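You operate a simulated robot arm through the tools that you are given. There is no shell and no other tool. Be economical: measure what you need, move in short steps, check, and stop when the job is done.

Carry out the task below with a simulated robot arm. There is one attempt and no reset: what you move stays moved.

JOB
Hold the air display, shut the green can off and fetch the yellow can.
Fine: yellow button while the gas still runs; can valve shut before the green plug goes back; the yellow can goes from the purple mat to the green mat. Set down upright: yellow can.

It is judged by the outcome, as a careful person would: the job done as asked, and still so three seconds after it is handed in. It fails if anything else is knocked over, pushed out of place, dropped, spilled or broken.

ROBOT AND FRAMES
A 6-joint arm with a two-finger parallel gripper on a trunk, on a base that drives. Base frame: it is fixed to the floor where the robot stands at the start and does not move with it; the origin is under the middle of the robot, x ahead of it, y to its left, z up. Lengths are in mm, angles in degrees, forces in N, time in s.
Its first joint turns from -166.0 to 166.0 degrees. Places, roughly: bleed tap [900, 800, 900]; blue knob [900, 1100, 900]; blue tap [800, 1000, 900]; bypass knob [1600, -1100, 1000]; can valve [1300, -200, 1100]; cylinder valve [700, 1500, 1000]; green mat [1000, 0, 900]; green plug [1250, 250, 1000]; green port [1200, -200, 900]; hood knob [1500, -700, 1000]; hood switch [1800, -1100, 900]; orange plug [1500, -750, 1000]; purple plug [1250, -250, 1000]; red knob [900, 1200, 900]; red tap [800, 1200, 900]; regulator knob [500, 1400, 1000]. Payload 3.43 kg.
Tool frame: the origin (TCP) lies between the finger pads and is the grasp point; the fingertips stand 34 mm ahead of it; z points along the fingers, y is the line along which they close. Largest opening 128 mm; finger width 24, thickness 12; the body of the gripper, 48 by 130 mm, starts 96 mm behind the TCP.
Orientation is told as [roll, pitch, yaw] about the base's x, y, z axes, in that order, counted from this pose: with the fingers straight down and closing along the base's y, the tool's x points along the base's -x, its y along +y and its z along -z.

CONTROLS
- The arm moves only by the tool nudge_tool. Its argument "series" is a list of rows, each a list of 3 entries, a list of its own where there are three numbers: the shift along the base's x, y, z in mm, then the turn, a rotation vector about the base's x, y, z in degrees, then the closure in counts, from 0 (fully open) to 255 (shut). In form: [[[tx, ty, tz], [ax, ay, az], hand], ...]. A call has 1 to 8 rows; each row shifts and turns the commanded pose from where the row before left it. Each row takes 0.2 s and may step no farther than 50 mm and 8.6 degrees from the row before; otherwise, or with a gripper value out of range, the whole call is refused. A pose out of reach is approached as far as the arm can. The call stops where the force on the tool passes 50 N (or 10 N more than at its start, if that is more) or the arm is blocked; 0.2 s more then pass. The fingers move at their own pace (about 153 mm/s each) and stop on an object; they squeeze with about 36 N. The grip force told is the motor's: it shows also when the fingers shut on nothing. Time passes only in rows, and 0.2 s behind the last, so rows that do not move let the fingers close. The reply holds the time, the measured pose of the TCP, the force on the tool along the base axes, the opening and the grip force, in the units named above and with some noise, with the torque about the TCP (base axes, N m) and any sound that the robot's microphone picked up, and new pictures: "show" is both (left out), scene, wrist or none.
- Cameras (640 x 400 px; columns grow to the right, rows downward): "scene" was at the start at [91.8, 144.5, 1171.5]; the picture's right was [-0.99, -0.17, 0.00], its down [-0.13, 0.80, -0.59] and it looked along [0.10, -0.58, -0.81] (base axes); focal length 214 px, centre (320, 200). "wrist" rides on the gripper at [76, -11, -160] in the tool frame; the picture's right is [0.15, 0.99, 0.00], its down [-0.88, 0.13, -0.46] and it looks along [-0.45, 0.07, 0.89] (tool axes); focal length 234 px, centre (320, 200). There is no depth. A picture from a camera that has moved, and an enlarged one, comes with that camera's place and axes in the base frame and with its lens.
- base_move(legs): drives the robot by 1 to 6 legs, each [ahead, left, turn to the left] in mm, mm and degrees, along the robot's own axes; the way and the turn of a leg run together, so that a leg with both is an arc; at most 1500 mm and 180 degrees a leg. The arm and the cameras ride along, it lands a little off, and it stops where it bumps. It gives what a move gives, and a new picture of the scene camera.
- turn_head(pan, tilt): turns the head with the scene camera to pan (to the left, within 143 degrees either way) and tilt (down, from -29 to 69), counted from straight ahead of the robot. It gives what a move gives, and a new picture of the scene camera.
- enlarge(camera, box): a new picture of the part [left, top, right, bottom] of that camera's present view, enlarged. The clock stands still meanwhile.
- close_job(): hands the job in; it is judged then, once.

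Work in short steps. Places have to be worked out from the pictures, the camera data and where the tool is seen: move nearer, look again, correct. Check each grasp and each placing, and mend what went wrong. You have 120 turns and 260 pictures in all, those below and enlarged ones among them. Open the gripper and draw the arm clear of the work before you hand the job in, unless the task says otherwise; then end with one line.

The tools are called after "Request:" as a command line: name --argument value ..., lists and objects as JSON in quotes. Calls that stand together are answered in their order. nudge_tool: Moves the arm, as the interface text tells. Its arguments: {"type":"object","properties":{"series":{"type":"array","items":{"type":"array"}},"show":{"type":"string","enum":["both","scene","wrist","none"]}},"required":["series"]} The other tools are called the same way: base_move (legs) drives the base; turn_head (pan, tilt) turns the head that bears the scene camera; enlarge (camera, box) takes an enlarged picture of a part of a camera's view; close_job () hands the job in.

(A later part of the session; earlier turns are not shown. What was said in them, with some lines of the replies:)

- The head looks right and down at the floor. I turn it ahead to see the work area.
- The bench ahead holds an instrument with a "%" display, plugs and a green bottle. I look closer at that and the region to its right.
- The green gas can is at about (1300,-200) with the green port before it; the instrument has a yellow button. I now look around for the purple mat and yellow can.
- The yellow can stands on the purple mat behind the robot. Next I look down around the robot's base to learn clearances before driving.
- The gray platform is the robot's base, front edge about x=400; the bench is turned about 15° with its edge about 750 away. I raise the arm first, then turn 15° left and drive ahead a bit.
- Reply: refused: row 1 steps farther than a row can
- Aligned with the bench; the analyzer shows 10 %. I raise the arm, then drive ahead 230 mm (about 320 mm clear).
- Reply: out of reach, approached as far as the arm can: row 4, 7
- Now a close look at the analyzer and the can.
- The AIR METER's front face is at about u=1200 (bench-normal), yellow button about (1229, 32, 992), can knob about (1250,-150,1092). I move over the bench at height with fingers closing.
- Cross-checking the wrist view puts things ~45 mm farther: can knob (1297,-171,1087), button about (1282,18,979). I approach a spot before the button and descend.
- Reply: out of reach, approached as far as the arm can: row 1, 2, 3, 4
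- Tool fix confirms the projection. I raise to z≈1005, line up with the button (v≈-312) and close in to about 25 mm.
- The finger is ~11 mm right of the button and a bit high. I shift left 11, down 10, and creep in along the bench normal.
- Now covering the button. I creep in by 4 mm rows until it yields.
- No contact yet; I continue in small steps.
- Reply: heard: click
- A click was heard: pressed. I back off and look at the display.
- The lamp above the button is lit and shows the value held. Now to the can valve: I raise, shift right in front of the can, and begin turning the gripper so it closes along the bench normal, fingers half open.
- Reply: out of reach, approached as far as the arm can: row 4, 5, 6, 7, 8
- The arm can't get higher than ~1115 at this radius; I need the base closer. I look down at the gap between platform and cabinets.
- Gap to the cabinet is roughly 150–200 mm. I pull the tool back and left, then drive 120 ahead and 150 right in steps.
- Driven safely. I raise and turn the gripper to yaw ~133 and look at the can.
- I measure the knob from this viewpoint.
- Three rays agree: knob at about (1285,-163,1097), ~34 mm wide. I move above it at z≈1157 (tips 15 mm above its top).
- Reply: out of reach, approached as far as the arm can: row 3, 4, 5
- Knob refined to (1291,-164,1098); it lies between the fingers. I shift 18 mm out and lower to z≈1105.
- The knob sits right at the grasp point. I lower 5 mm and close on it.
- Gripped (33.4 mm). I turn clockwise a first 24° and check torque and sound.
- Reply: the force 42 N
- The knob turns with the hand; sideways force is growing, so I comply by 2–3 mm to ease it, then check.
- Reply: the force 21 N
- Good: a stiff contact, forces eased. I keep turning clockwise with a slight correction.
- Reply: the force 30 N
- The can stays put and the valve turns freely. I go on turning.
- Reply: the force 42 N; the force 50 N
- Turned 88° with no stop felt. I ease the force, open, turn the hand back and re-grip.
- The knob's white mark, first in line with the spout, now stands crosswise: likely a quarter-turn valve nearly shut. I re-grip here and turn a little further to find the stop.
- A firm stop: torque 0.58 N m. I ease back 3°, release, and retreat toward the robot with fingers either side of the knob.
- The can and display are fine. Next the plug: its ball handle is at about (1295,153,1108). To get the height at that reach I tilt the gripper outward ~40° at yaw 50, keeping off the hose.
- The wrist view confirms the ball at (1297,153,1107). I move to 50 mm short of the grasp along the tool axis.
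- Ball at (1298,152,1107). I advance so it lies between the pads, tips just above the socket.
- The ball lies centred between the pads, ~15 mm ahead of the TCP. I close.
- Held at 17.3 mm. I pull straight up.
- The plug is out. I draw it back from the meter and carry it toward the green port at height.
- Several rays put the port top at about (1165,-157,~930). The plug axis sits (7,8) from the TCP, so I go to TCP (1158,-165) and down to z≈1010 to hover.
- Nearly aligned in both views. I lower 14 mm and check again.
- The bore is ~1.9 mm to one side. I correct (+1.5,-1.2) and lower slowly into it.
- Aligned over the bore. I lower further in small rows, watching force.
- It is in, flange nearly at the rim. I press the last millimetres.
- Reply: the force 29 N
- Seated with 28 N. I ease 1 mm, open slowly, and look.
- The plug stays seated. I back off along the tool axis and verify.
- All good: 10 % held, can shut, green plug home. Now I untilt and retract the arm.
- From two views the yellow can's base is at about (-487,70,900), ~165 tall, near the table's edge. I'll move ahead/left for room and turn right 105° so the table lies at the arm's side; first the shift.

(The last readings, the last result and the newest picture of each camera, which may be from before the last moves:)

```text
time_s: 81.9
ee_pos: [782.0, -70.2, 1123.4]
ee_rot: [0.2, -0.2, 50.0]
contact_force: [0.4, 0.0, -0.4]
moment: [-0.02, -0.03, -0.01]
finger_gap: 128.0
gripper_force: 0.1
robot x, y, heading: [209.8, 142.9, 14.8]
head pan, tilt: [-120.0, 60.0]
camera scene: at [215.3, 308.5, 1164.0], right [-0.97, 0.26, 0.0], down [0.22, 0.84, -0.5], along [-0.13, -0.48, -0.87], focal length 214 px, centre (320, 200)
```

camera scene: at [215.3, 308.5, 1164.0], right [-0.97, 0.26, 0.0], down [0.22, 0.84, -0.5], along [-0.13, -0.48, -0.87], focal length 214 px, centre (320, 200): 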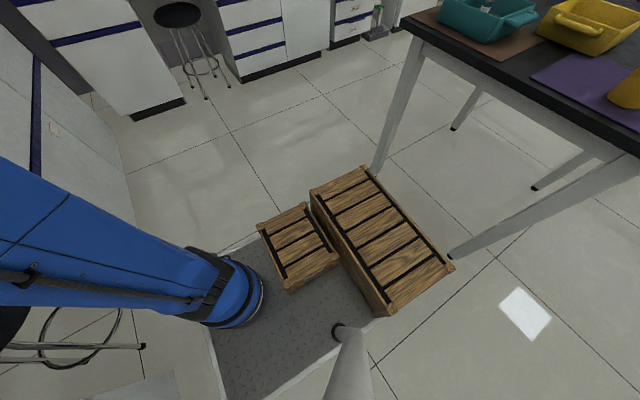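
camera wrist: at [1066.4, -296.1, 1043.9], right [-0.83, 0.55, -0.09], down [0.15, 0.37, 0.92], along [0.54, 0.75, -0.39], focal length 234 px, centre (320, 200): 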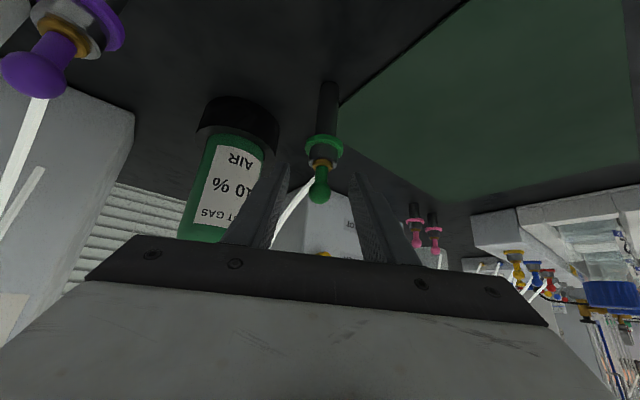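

Clear room around (legs ≥ 690 mm away). I back 80 mm and turn right 105°.

Request:
base_move --legs '[[-80, 0, 0], [0, 0, -105]]'

Request:
turn_head --pan -80 --tilt 30

```text
time_s: 87.3
ee_pos: [-208.1, -380.3, 1123.6]
ee_rot: [0.1, -0.1, -53.9]
contact_force: [0.4, 0.4, -0.4]
moment: [0.01, -0.01, 0.0]
finger_gap: 128.0
gripper_force: 0.0
robot x, y, heading: [134.8, 123.1, -88.8]
head pan, tilt: [-120.0, 60.0]
camera scene: at [297.1, 75.4, 1164.0], right [0.48, 0.88, 0.0], down [0.76, -0.42, -0.5], along [-0.44, 0.24, -0.87], focal length 214 px, centre (320, 200)
```

scene: 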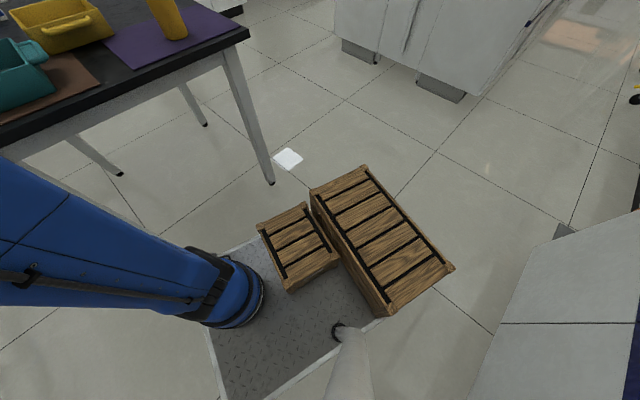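

```text
time_s: 88.4
ee_pos: [-207.9, -379.4, 1124.4]
ee_rot: [0.1, -0.1, -53.8]
contact_force: [0.6, 0.5, -0.4]
moment: [-0.02, 0.03, -0.02]
finger_gap: 127.8
gripper_force: 0.1
robot x, y, heading: [135.4, 122.8, -89.0]
head pan, tilt: [-80.0, 30.0]
camera scene: at [266.8, 25.8, 1206.1], right [-0.19, 0.98, 0.0], down [0.49, 0.1, -0.87], along [-0.85, -0.17, -0.5], focal length 214 px, centre (320, 200)
```

scene: 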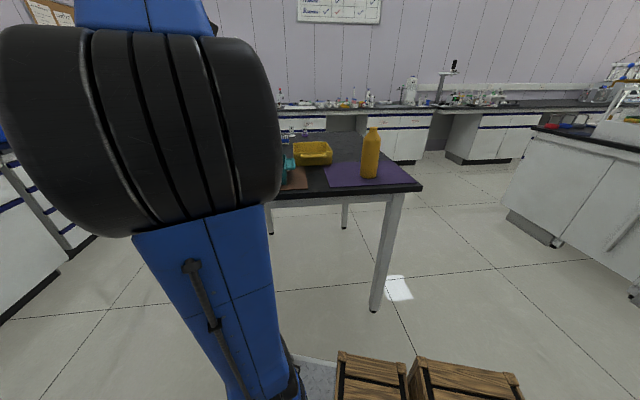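

The can is confirmed at (-487,68), base z≈890. I zoom to measure its shape.

Request:
enlarge --camera "scene" --box '[340, 115, 404, 195]'

```text
5.00 times, centred on (372, 155) of scene
camera zoom: at [266.8, 25.8, 1206.1], right [-0.19, 0.98, 0.0], down [0.49, 0.1, -0.87], along [-0.85, -0.17, -0.5], focal length 1072 px, centre (60, 425)
```

zoom: 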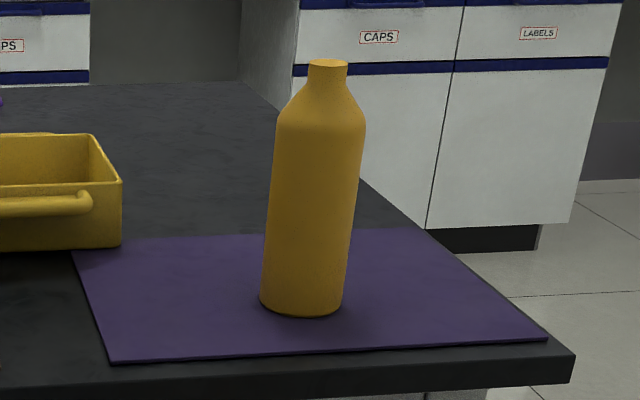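

Body ~62 mm wide, top z≈1060. I move over with open fingers at z≈1130.

Request:
nudge_tool --series '[[[-25, 39, 3], [0, 0, 0], 0], [[-25, 39, 3], [0, 0, 0], 0], [[-25, 39, 3], [0, 0, 0], 0], [[-25, 39, 3], [0, 0, 0], 0], [[-25, 39, 0], [0, 0, 0], 0], [[-25, 39, 0], [0, 0, 0], 0], [[-25, 39, 0], [0, 0, 0], 0], [[-25, 39, 0], [0, 0, 0], 0]]'

```text
time_s: 90.2
ee_pos: [-408.2, -67.0, 1138.3]
ee_rot: [0.1, -0.2, -53.9]
contact_force: [0.5, -0.2, 0.2]
moment: [-0.01, 0.1, -0.01]
finger_gap: 128.1
gripper_force: 0.0
robot x, y, heading: [135.2, 121.9, -88.6]
head pan, tilt: [-80.0, 30.0]
camera scene: at [267.1, 25.7, 1206.1], right [-0.19, 0.98, 0.0], down [0.49, 0.1, -0.87], along [-0.85, -0.17, -0.5], focal length 214 px, centre (320, 200)
camera wrist: at [-461.7, -12.4, 1296.8], right [0.71, 0.7, 0.0], down [0.62, -0.63, 0.46], along [0.32, -0.33, -0.89], focal length 234 px, centre (320, 200)
```

scene: 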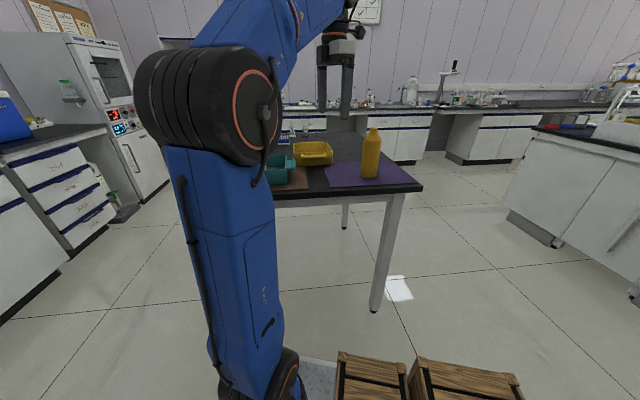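
wrist: 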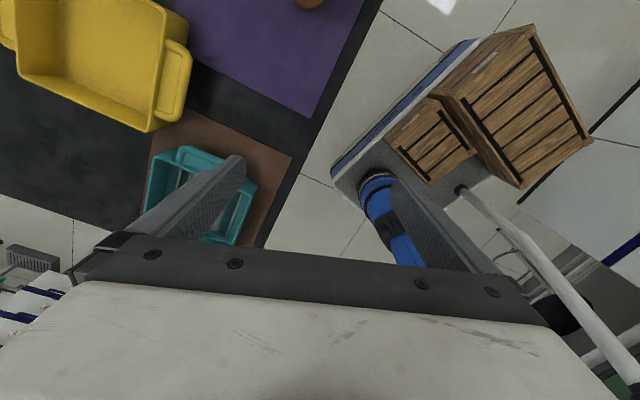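

Request:
nudge_tool --series '[[[-26, 36, 0], [0, 0, 0], 0], [[-26, 36, 0], [0, 0, 0], 0]]'

Request:
enlarge --camera "scene" --box '[324, 90, 420, 190]'

```text
time_s: 90.8
ee_pos: [-461.8, 3.6, 1133.1]
ee_rot: [0.1, -0.2, -53.8]
contact_force: [0.4, -0.5, 0.3]
moment: [0.06, 0.08, 0.02]
finger_gap: 128.0
gripper_force: 0.1
robot x, y, heading: [136.9, 122.1, -88.6]
head pan, tilt: [-80.0, 30.0]
camera scene: at [267.2, 25.7, 1206.1], right [-0.19, 0.98, 0.0], down [0.49, 0.1, -0.87], along [-0.85, -0.17, -0.5], focal length 214 px, centre (320, 200)
camera wrist: at [-515.1, 58.2, 1294.7], right [0.71, 0.7, 0.0], down [0.62, -0.63, 0.46], along [0.32, -0.33, -0.89], focal length 234 px, centre (320, 200)
```

scene: 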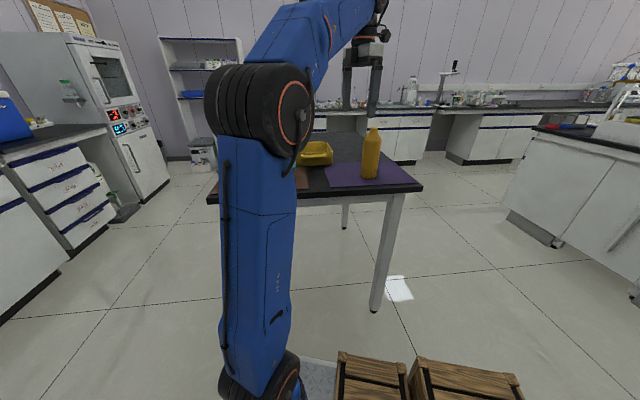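
wrist: 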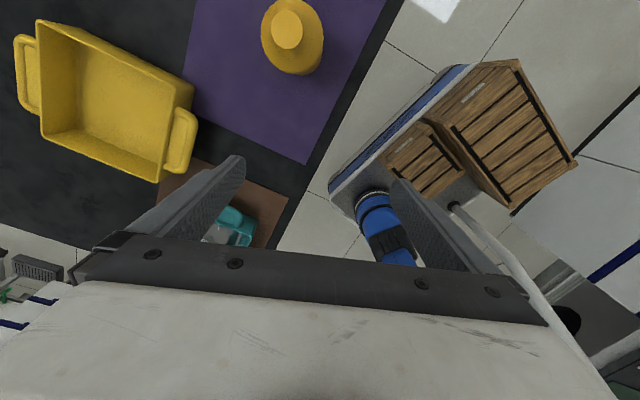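

```text
4.00 times, centred on (372, 140) of scene
camera zoom: at [267.2, 25.7, 1206.1], right [-0.19, 0.98, 0.0], down [0.49, 0.1, -0.87], along [-0.85, -0.17, -0.5], focal length 858 px, centre (112, 440)
```

zoom: 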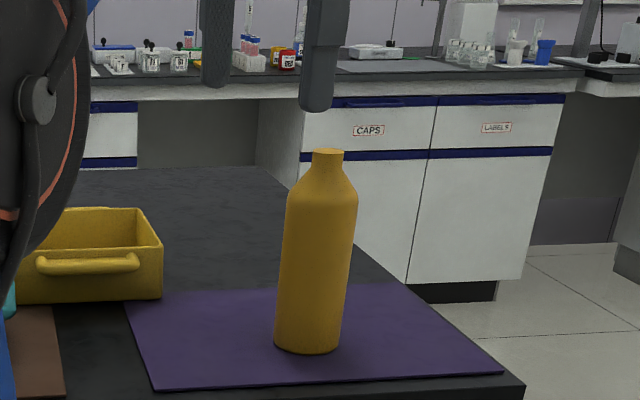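

Combining both views: can at (-561,61), z 858–1041, ~68 wide. I move above it.

Request:
nudge_tool --series '[[[-40, 23, -8], [0, 0, 0], 0], [[-40, 23, -8], [0, 0, 0], 0], [[-19, 11, -5], [0, 0, 0], 0]]'

Request:
enlarge --camera "scene" --box '[324, 90, 420, 190]'

```text
time_s: 91.6
ee_pos: [-561.8, 62.3, 1114.3]
ee_rot: [0.2, -0.2, -53.9]
contact_force: [0.9, 0.2, 0.3]
moment: [0.03, 0.05, -0.01]
finger_gap: 127.9
gripper_force: 0.1
robot x, y, heading: [134.2, 119.6, -89.0]
head pan, tilt: [-80.0, 30.0]
camera scene: at [267.1, 25.7, 1206.1], right [-0.19, 0.98, 0.0], down [0.49, 0.1, -0.87], along [-0.85, -0.17, -0.5], focal length 214 px, centre (320, 200)
camera wrist: at [-614.3, 117.5, 1274.2], right [0.71, 0.7, 0.0], down [0.62, -0.63, 0.46], along [0.32, -0.33, -0.89], focal length 234 px, centre (320, 200)
```

scene: 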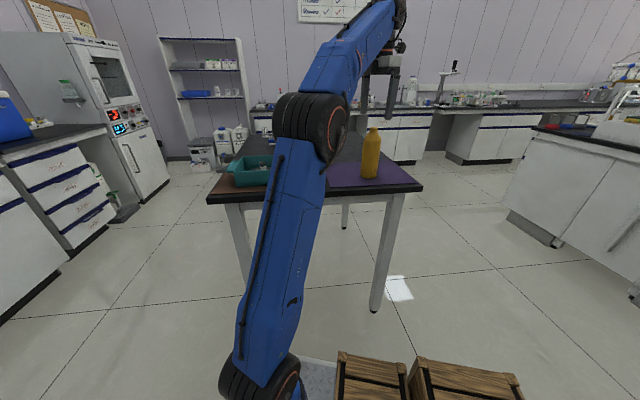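
wrist: 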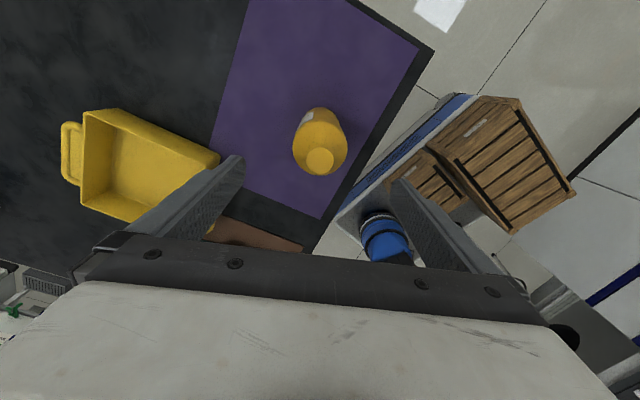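

```text
4.00 times, centred on (372, 140) of scene
camera zoom: at [267.1, 25.7, 1206.1], right [-0.19, 0.98, 0.0], down [0.49, 0.1, -0.87], along [-0.85, -0.17, -0.5], focal length 858 px, centre (112, 440)
```

zoom: 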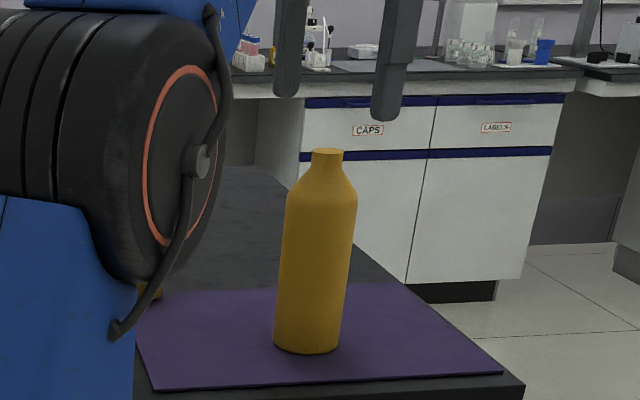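

The can is centred under the hand. I lower around it to z≈985.

Request:
nudge_tool --series '[[[-1, 1, -35], [0, 0, 0], 0], [[0, 0, -35], [0, 0, 0], 0], [[0, 0, -35], [0, 0, 0], 0], [[0, 0, -24], [0, 0, 0], 0]]'

Request:
enlarge --camera "scene" --box '[324, 90, 420, 190]'

```text
time_s: 92.6
ee_pos: [-559.2, 63.9, 984.6]
ee_rot: [0.2, -0.3, -53.9]
contact_force: [0.3, 0.7, -0.8]
moment: [0.02, -0.04, 0.02]
finger_gap: 127.9
gripper_force: 0.0
robot x, y, heading: [130.0, 120.7, -88.7]
head pan, tilt: [-80.0, 30.0]
camera scene: at [266.7, 25.8, 1206.1], right [-0.19, 0.98, 0.0], down [0.49, 0.1, -0.87], along [-0.85, -0.17, -0.5], focal length 214 px, centre (320, 200)
camera wrist: at [-614.3, 118.2, 1145.0], right [0.71, 0.7, 0.0], down [0.62, -0.63, 0.46], along [0.32, -0.33, -0.89], focal length 234 px, centre (320, 200)
```

scene: 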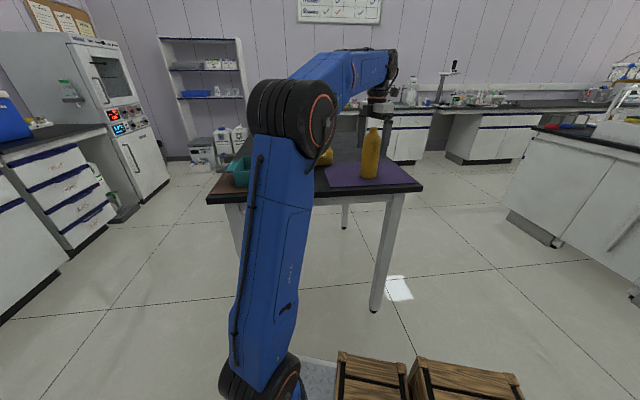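
wrist: 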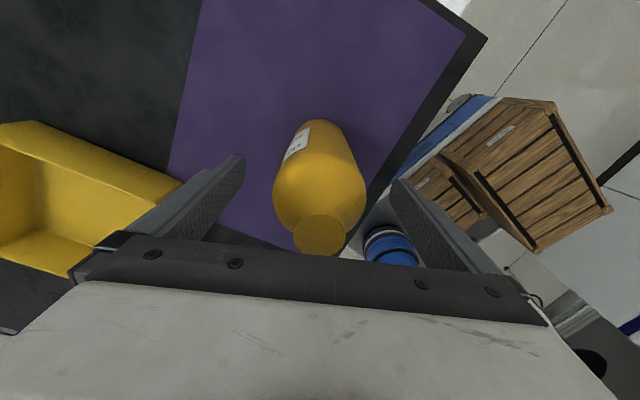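

```text
4.00 times, centred on (372, 140) of scene
camera zoom: at [266.7, 25.8, 1206.1], right [-0.19, 0.98, 0.0], down [0.49, 0.1, -0.87], along [-0.85, -0.17, -0.5], focal length 858 px, centre (112, 440)
```

zoom: 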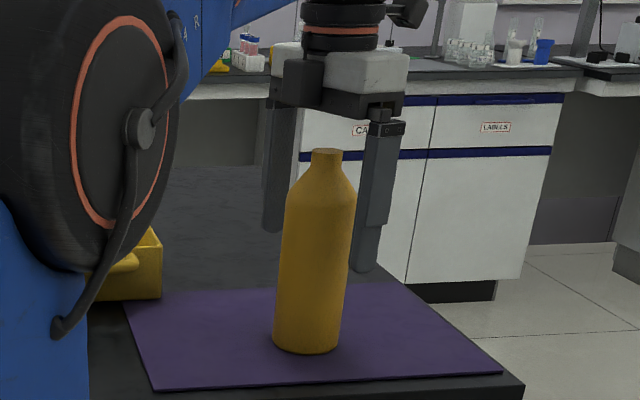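

Well centred. I close on the body.

Request:
nudge_tool --series '[[[0, 0, 0], [0, 0, 0], 80], [[0, 0, 0], [0, 0, 0], 120], [[0, 0, 0], [0, 0, 0], 255], [[0, 0, 0], [0, 0, 0], 255], [[0, 0, 5], [0, 0, 0], 255]]' --show "wrist"

```text
time_s: 93.8
ee_pos: [-560.0, 63.7, 990.7]
ee_rot: [0.1, -0.2, -53.8]
contact_force: [0.1, 0.7, -2.4]
moment: [-0.03, 0.0, 0.0]
finger_gap: 65.1
gripper_force: 35.7
robot x, y, heading: [135.7, 123.3, -88.9]
head pan, tilt: [-80.0, 30.0]
camera wrist: at [-614.4, 117.9, 1150.0], right [0.71, 0.7, 0.0], down [0.62, -0.63, 0.46], along [0.32, -0.33, -0.89], focal length 234 px, centre (320, 200)
```

wrist: 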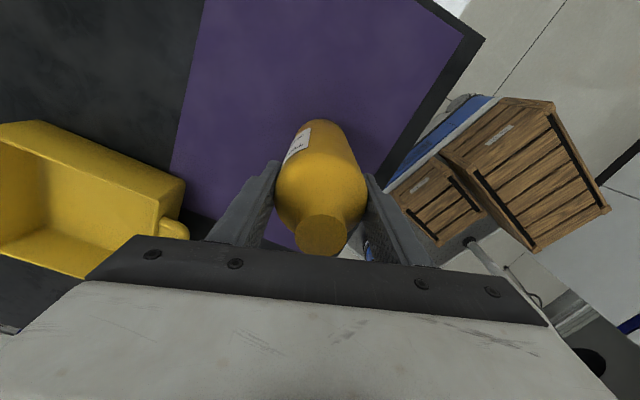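

Gripped and lifting (65 mm, ~2.4 N). I raise it straight up, then draw it toward the robot.

Request:
nudge_tool --series '[[[0, 0, 30], [0, 0, 0], 255], [[0, 0, 40], [0, 0, 0], 255], [[0, 0, 40], [0, 0, 0], 255], [[40, -18, 5], [0, 0, 0], 255], [[40, -18, 5], [0, 0, 0], 255], [[40, -18, 5], [0, 0, 0], 255], [[40, -18, 5], [0, 0, 0], 255], [[40, -18, 5], [0, 0, 0], 255]]'

```text
time_s: 95.6
ee_pos: [-361.7, -28.9, 1123.9]
ee_rot: [0.2, -0.3, -53.8]
contact_force: [-0.9, -0.4, -4.1]
moment: [-0.02, -0.1, -0.01]
finger_gap: 65.1
gripper_force: 35.9
robot x, y, heading: [136.7, 121.8, -88.7]
head pan, tilt: [-80.0, 30.0]
camera scene: at [266.2, 25.8, 1206.2], right [-0.19, 0.98, 0.0], down [0.49, 0.1, -0.87], along [-0.85, -0.17, -0.5], focal length 214 px, centre (320, 200)
camera wrist: at [-416.0, 25.9, 1283.6], right [0.71, 0.7, 0.0], down [0.62, -0.63, 0.46], along [0.32, -0.33, -0.89], focal length 234 px, centre (320, 200)
```

scene: 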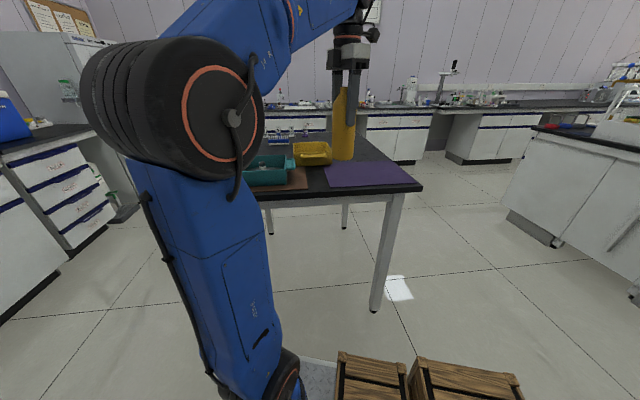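
wrist: 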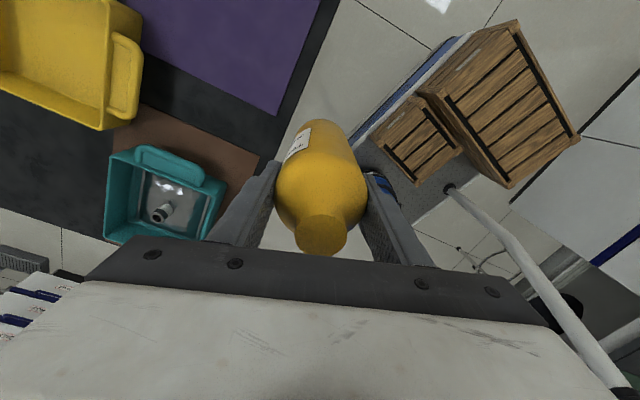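

The can is held steady. I turn the base back left 104° and look.

Request:
base_move --legs '[[0, 0, 104]]'

```text
time_s: 100.4
ee_pos: [397.6, -324.9, 1125.7]
ee_rot: [0.1, -0.2, 49.8]
contact_force: [-0.9, 0.3, -3.2]
moment: [0.03, -0.04, 0.01]
finger_gap: 64.7
gripper_force: 35.7
robot x, y, heading: [133.2, 119.3, 14.6]
head pan, tilt: [-80.0, 30.0]
camera scene: at [193.4, 269.7, 1206.1], right [-0.91, -0.42, 0.0], down [-0.21, 0.45, -0.87], along [0.36, -0.79, -0.5], focal length 214 px, centre (320, 200)
```

scene: 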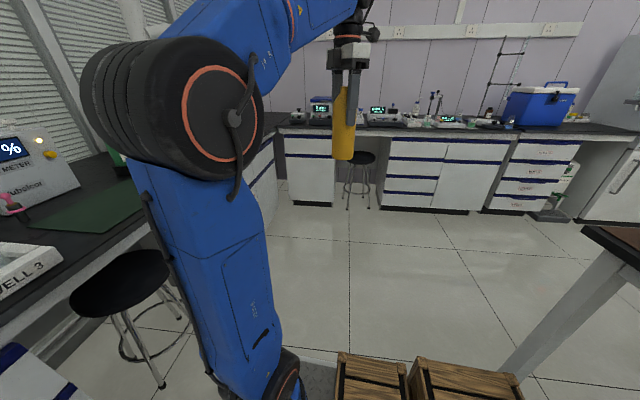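

The mat centre (~(1030,-13)) is already within reach (r≈580). I carry the can over the bench.

Request:
nudge_tool --series '[[[41, 21, 0], [0, 0, 0], 255], [[41, 21, 0], [0, 0, 0], 255], [[41, 21, 0], [0, 0, 0], 255], [[41, 21, 0], [0, 0, 0], 255], [[41, 21, 0], [0, 0, 0], 255], [[41, 21, 0], [0, 0, 0], 255], [[41, 21, 0], [0, 0, 0], 255], [[41, 21, 0], [0, 0, 0], 255]]' --show "none"

Request:
turn_head --pan -25 --tilt 25

```text
time_s: 102.2
ee_pos: [727.4, -154.2, 1125.2]
ee_rot: [0.0, -0.2, 49.6]
contact_force: [-0.6, -0.1, -2.8]
moment: [-0.03, -0.06, -0.02]
finger_gap: 64.9
gripper_force: 36.1
robot x, y, heading: [134.8, 122.6, 14.9]
head pan, tilt: [-80.0, 30.0]
```

```text
time_s: 103.4
ee_pos: [726.9, -153.9, 1125.4]
ee_rot: [0.3, -0.2, 49.6]
contact_force: [0.0, 0.4, -3.0]
moment: [0.0, 0.02, -0.03]
finger_gap: 65.1
gripper_force: 36.0
robot x, y, heading: [136.5, 122.7, 14.7]
head pan, tilt: [-25.0, 25.0]
camera scene: at [246.4, 335.3, 1214.1], right [-0.18, -0.98, 0.0], down [-0.42, 0.08, -0.91], along [0.89, -0.16, -0.42], focal length 214 px, centre (320, 200)
```

scene: 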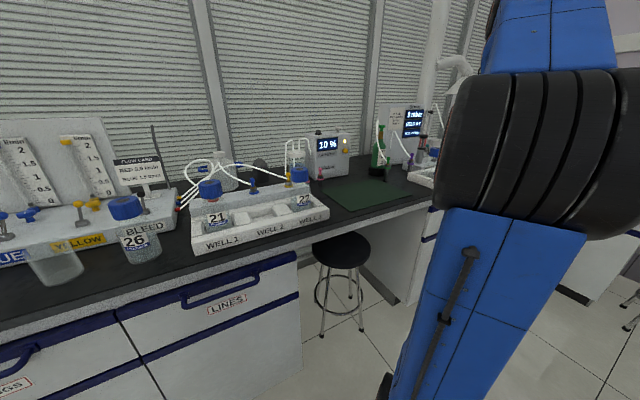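

The mat's centre is near (1045,-13). I carry on to above it.

Request:
nudge_tool --series '[[[44, 20, -3], [0, 0, 0], 255], [[44, 20, -3], [0, 0, 0], 255], [[44, 20, -3], [0, 0, 0], 255], [[44, 20, -3], [0, 0, 0], 255], [[44, 20, -3], [0, 0, 0], 255], [[44, 20, -3], [0, 0, 0], 255], [[44, 20, -3], [0, 0, 0], 255]]'

```text
time_s: 105.0
ee_pos: [1032.7, -16.8, 1104.0]
ee_rot: [0.1, -0.2, 49.6]
contact_force: [-0.6, -0.1, -1.8]
moment: [-0.01, -0.1, 0.01]
finger_gap: 64.9
gripper_force: 35.8
robot x, y, heading: [133.0, 122.1, 14.9]
head pan, tilt: [-25.0, 25.0]
camera scene: at [245.9, 335.3, 1214.1], right [-0.18, -0.98, 0.0], down [-0.42, 0.08, -0.91], along [0.89, -0.16, -0.42], focal length 214 px, centre (320, 200)
camera wrist: at [993.3, -83.0, 1263.7], right [-0.85, 0.53, 0.0], down [0.47, 0.75, 0.46], along [0.24, 0.39, -0.89], focal length 234 px, centre (320, 200)
```

scene: 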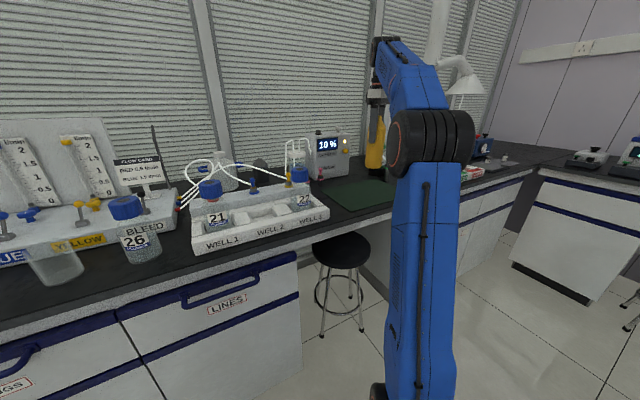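
wrist: 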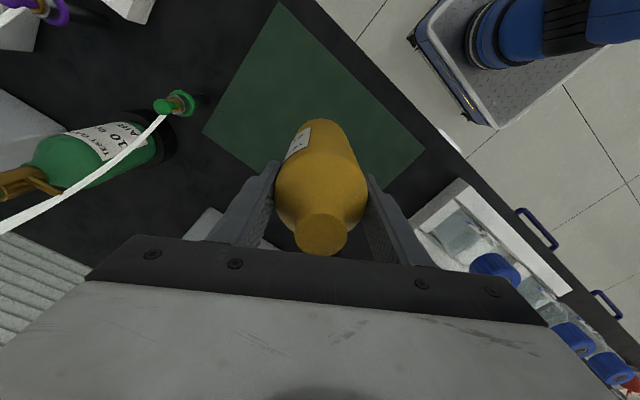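

Mat corners give its centre at (1050,-2). I shift there and descend to just above the mat.

Request:
nudge_tool --series '[[[15, 12, 0], [0, 0, 0], 255], [[0, 0, -40], [0, 0, 0], 255], [[0, 0, -40], [0, 0, 0], 255], [[0, 0, -25], [0, 0, 0], 255]]' --show "none"

Request:
enlarge --camera "scene" --box '[310, 130, 422, 220]'

```text
time_s: 106.0
ee_pos: [1050.3, -3.7, 998.5]
ee_rot: [0.1, -0.2, 49.8]
contact_force: [0.2, -0.9, -2.5]
moment: [0.05, -0.05, -0.02]
finger_gap: 64.9
gripper_force: 36.0
robot x, y, heading: [133.7, 122.9, 14.8]
head pan, tilt: [-25.0, 25.0]
```

```text
4.44 times, centred on (366, 175) of scene
camera zoom: at [246.3, 335.4, 1214.1], right [-0.18, -0.98, 0.0], down [-0.42, 0.08, -0.91], along [0.89, -0.16, -0.42], focal length 953 px, centre (116, 311)
```

zoom: 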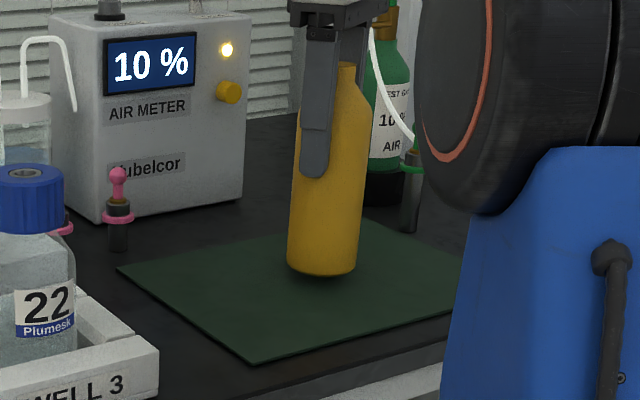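

Hovering just above the mat's middle. I lower in small rows until contact.

Request:
nudge_tool --series '[[[0, 0, -5], [0, 0, 0], 255], [[0, 0, -3], [0, 0, 0], 255], [[0, 0, -2], [0, 0, 0], 255]]' --show "none"

Request:
enlarge --camera "scene" --box '[340, 165, 404, 205]'

```text
time_s: 106.8
ee_pos: [1049.4, -5.3, 988.2]
ee_rot: [0.1, -0.2, 49.7]
contact_force: [0.4, -0.5, -2.7]
moment: [-0.01, 0.02, 0.04]
finger_gap: 65.2
gripper_force: 35.8
robot x, y, heading: [134.2, 120.3, 14.7]
head pan, tilt: [-25.0, 25.0]
```

```text
10.00 times, centred on (372, 185) of scene
camera zoom: at [246.4, 335.4, 1214.1], right [-0.18, -0.98, 0.0], down [-0.42, 0.08, -0.91], along [0.89, -0.16, -0.42], focal length 2145 px, centre (-200, 350)
```

zoom: 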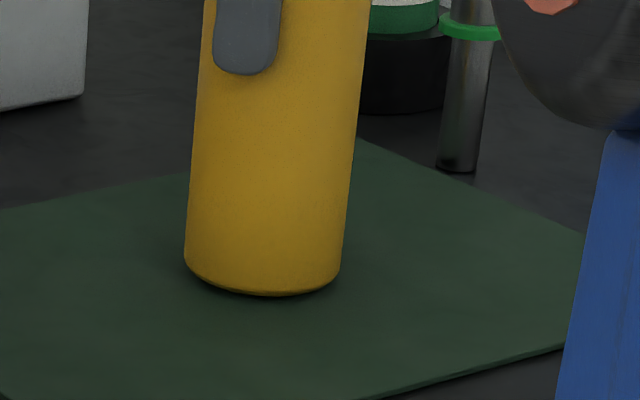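

Request:
nudge_tool --series '[[[0, 0, -1.5], [0, 0, 0], 255], [[0, 0, -1.5], [0, 0, 0], 255]]' --show "none"

```text
time_s: 107.4
ee_pos: [1047.9, -4.8, 986.5]
ee_rot: [0.2, -0.1, 49.6]
contact_force: [-0.5, 0.3, -3.4]
moment: [0.02, 0.01, 0.0]
finger_gap: 65.1
gripper_force: 35.7
robot x, y, heading: [137.0, 120.0, 14.5]
head pan, tilt: [-25.0, 25.0]
```

Still hanging free; I go on in 1.5 mm rows.

Request:
nudge_tool --series '[[[0, 0, -1.5], [0, 0, 0], 255], [[0, 0, -1.5], [0, 0, 0], 255]]' --show "none"

Request:
nudge_tool --series '[[[0, 0, -1], [0, 0, 0], 255], [[0, 0, -1], [0, 0, 0], 255]]' --show "none"

```text
time_s: 108.0
ee_pos: [1048.9, -4.5, 984.1]
ee_rot: [0.0, -0.4, 49.6]
contact_force: [7.6, -0.2, 23.7]
moment: [-0.28, -0.35, 0.02]
finger_gap: 65.3
gripper_force: 36.5
robot x, y, heading: [139.0, 121.4, 14.8]
head pan, tilt: [-25.0, 25.0]
```

```text
time_s: 108.6
ee_pos: [1048.3, -4.4, 982.9]
ee_rot: [0.1, -0.2, 49.7]
contact_force: [1.6, 1.6, 23.3]
moment: [-0.25, -0.23, -0.06]
finger_gap: 65.3
gripper_force: 36.0
robot x, y, heading: [137.0, 120.8, 14.6]
head pan, tilt: [-25.0, 25.0]
```

Contact on the mat (23 N). I ease up 1 mm and open gently.

Request:
nudge_tool --series '[[[0, 0, 1.5], [0, 0, 0], 255], [[0, 0, 0], [0, 0, 0], 110], [[0, 0, 0], [0, 0, 0], 60], [[0, 0, 0], [0, 0, 0], 0], [[0, 0, 0], [0, 0, 0], 0]]' --show "wrist"

```text
time_s: 109.8
ee_pos: [1048.7, -5.3, 981.9]
ee_rot: [0.1, -0.1, 49.7]
contact_force: [-0.6, 0.7, 0.5]
moment: [-0.03, -0.02, 0.01]
finger_gap: 128.2
gripper_force: 0.1
robot x, y, heading: [131.7, 121.8, 14.5]
head pan, tilt: [-25.0, 25.0]
camera wrist: at [1009.7, -70.8, 1141.7], right [-0.85, 0.53, 0.0], down [0.47, 0.75, 0.46], along [0.24, 0.39, -0.89], focal length 234 px, centre (320, 200)
```

wrist: 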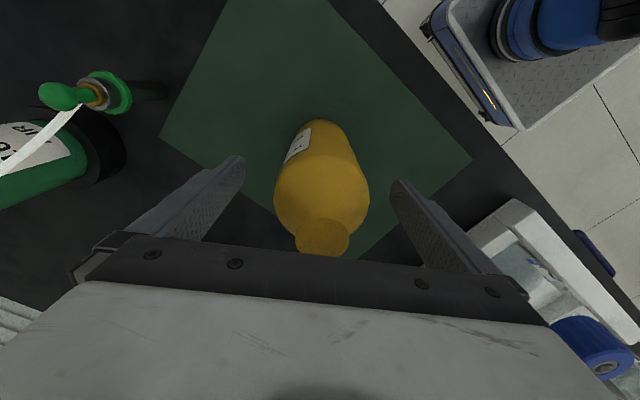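

Released and standing. I raise straight up past the can's top and then pull back.

Request:
nudge_tool --series '[[[0, 0, 35], [0, 0, 0], 0], [[0, 0, 40], [0, 0, 0], 0], [[0, 0, 40], [0, 0, 0], 0], [[-15, -4, 10], [0, 0, 0], 0], [[-45, -12, 0], [0, 0, 0], 0], [[-45, -12, 0], [0, 0, 0], 0], [[-45, -12, 0], [0, 0, 0], 0], [[-45, -12, 0], [0, 0, 0], 0]]'

Request:
enlarge --camera "scene" --box '[290, 115, 450, 215]'

```text
time_s: 111.6
ee_pos: [854.2, -53.4, 1106.1]
ee_rot: [0.2, -0.1, 49.7]
contact_force: [0.2, 0.2, -0.2]
moment: [0.02, 0.09, 0.02]
finger_gap: 127.8
gripper_force: 0.1
robot x, y, heading: [135.3, 121.2, 14.9]
head pan, tilt: [-25.0, 25.0]
camera scene: at [246.7, 335.4, 1214.1], right [-0.18, -0.98, 0.0], down [-0.42, 0.08, -0.91], along [0.89, -0.16, -0.42], focal length 214 px, centre (320, 200)
camera wrist: at [814.7, -120.3, 1265.9], right [-0.85, 0.53, 0.0], down [0.47, 0.75, 0.46], along [0.24, 0.39, -0.89], focal length 234 px, centre (320, 200)
```

scene: 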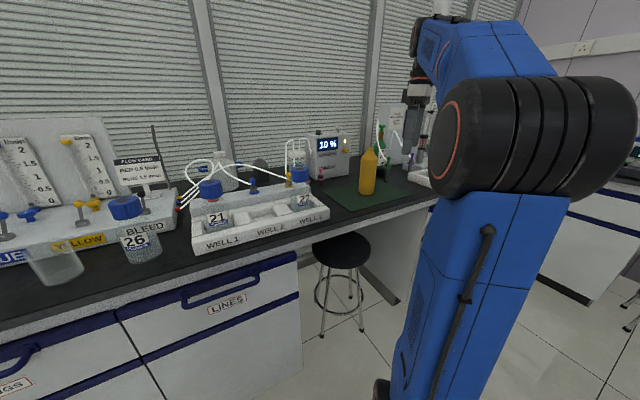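
wrist: 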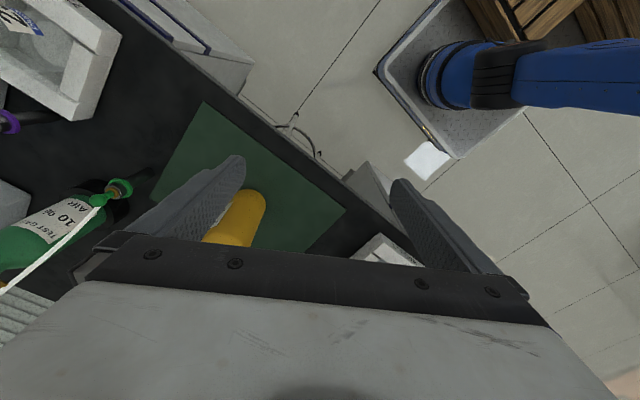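

```text
4.00 times, centred on (370, 165) of scene
camera zoom: at [246.7, 335.4, 1214.1], right [-0.18, -0.98, 0.0], down [-0.42, 0.08, -0.91], along [0.89, -0.16, -0.42], focal length 858 px, centre (120, 340)
```

zoom: 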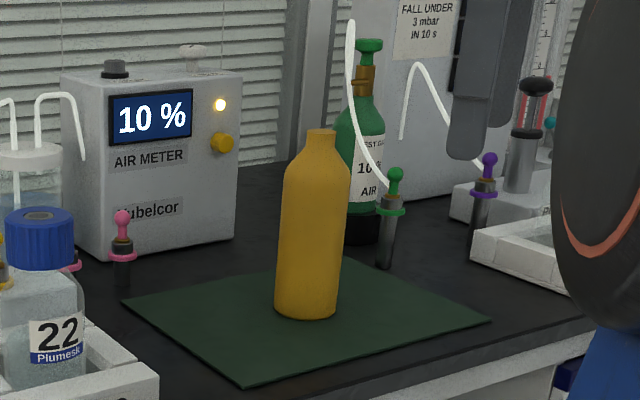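

The display is held at 10 % and the green can's valve is shut. The green plug is back in its port, and the yellow can stands upright on the green mat with the arm clear. I hand the job in.

Request:
close_job

```text
The job is handed in.
```

The job is handed in: the air display is held at 10 %, the green can was shut off before its plug went back in the green port, and the yellow can stands upright on the green mat. I judged the valve shut from the stop I felt at the end of its turn, then eased it back about 3° before letting go; the held display cannot confirm it.
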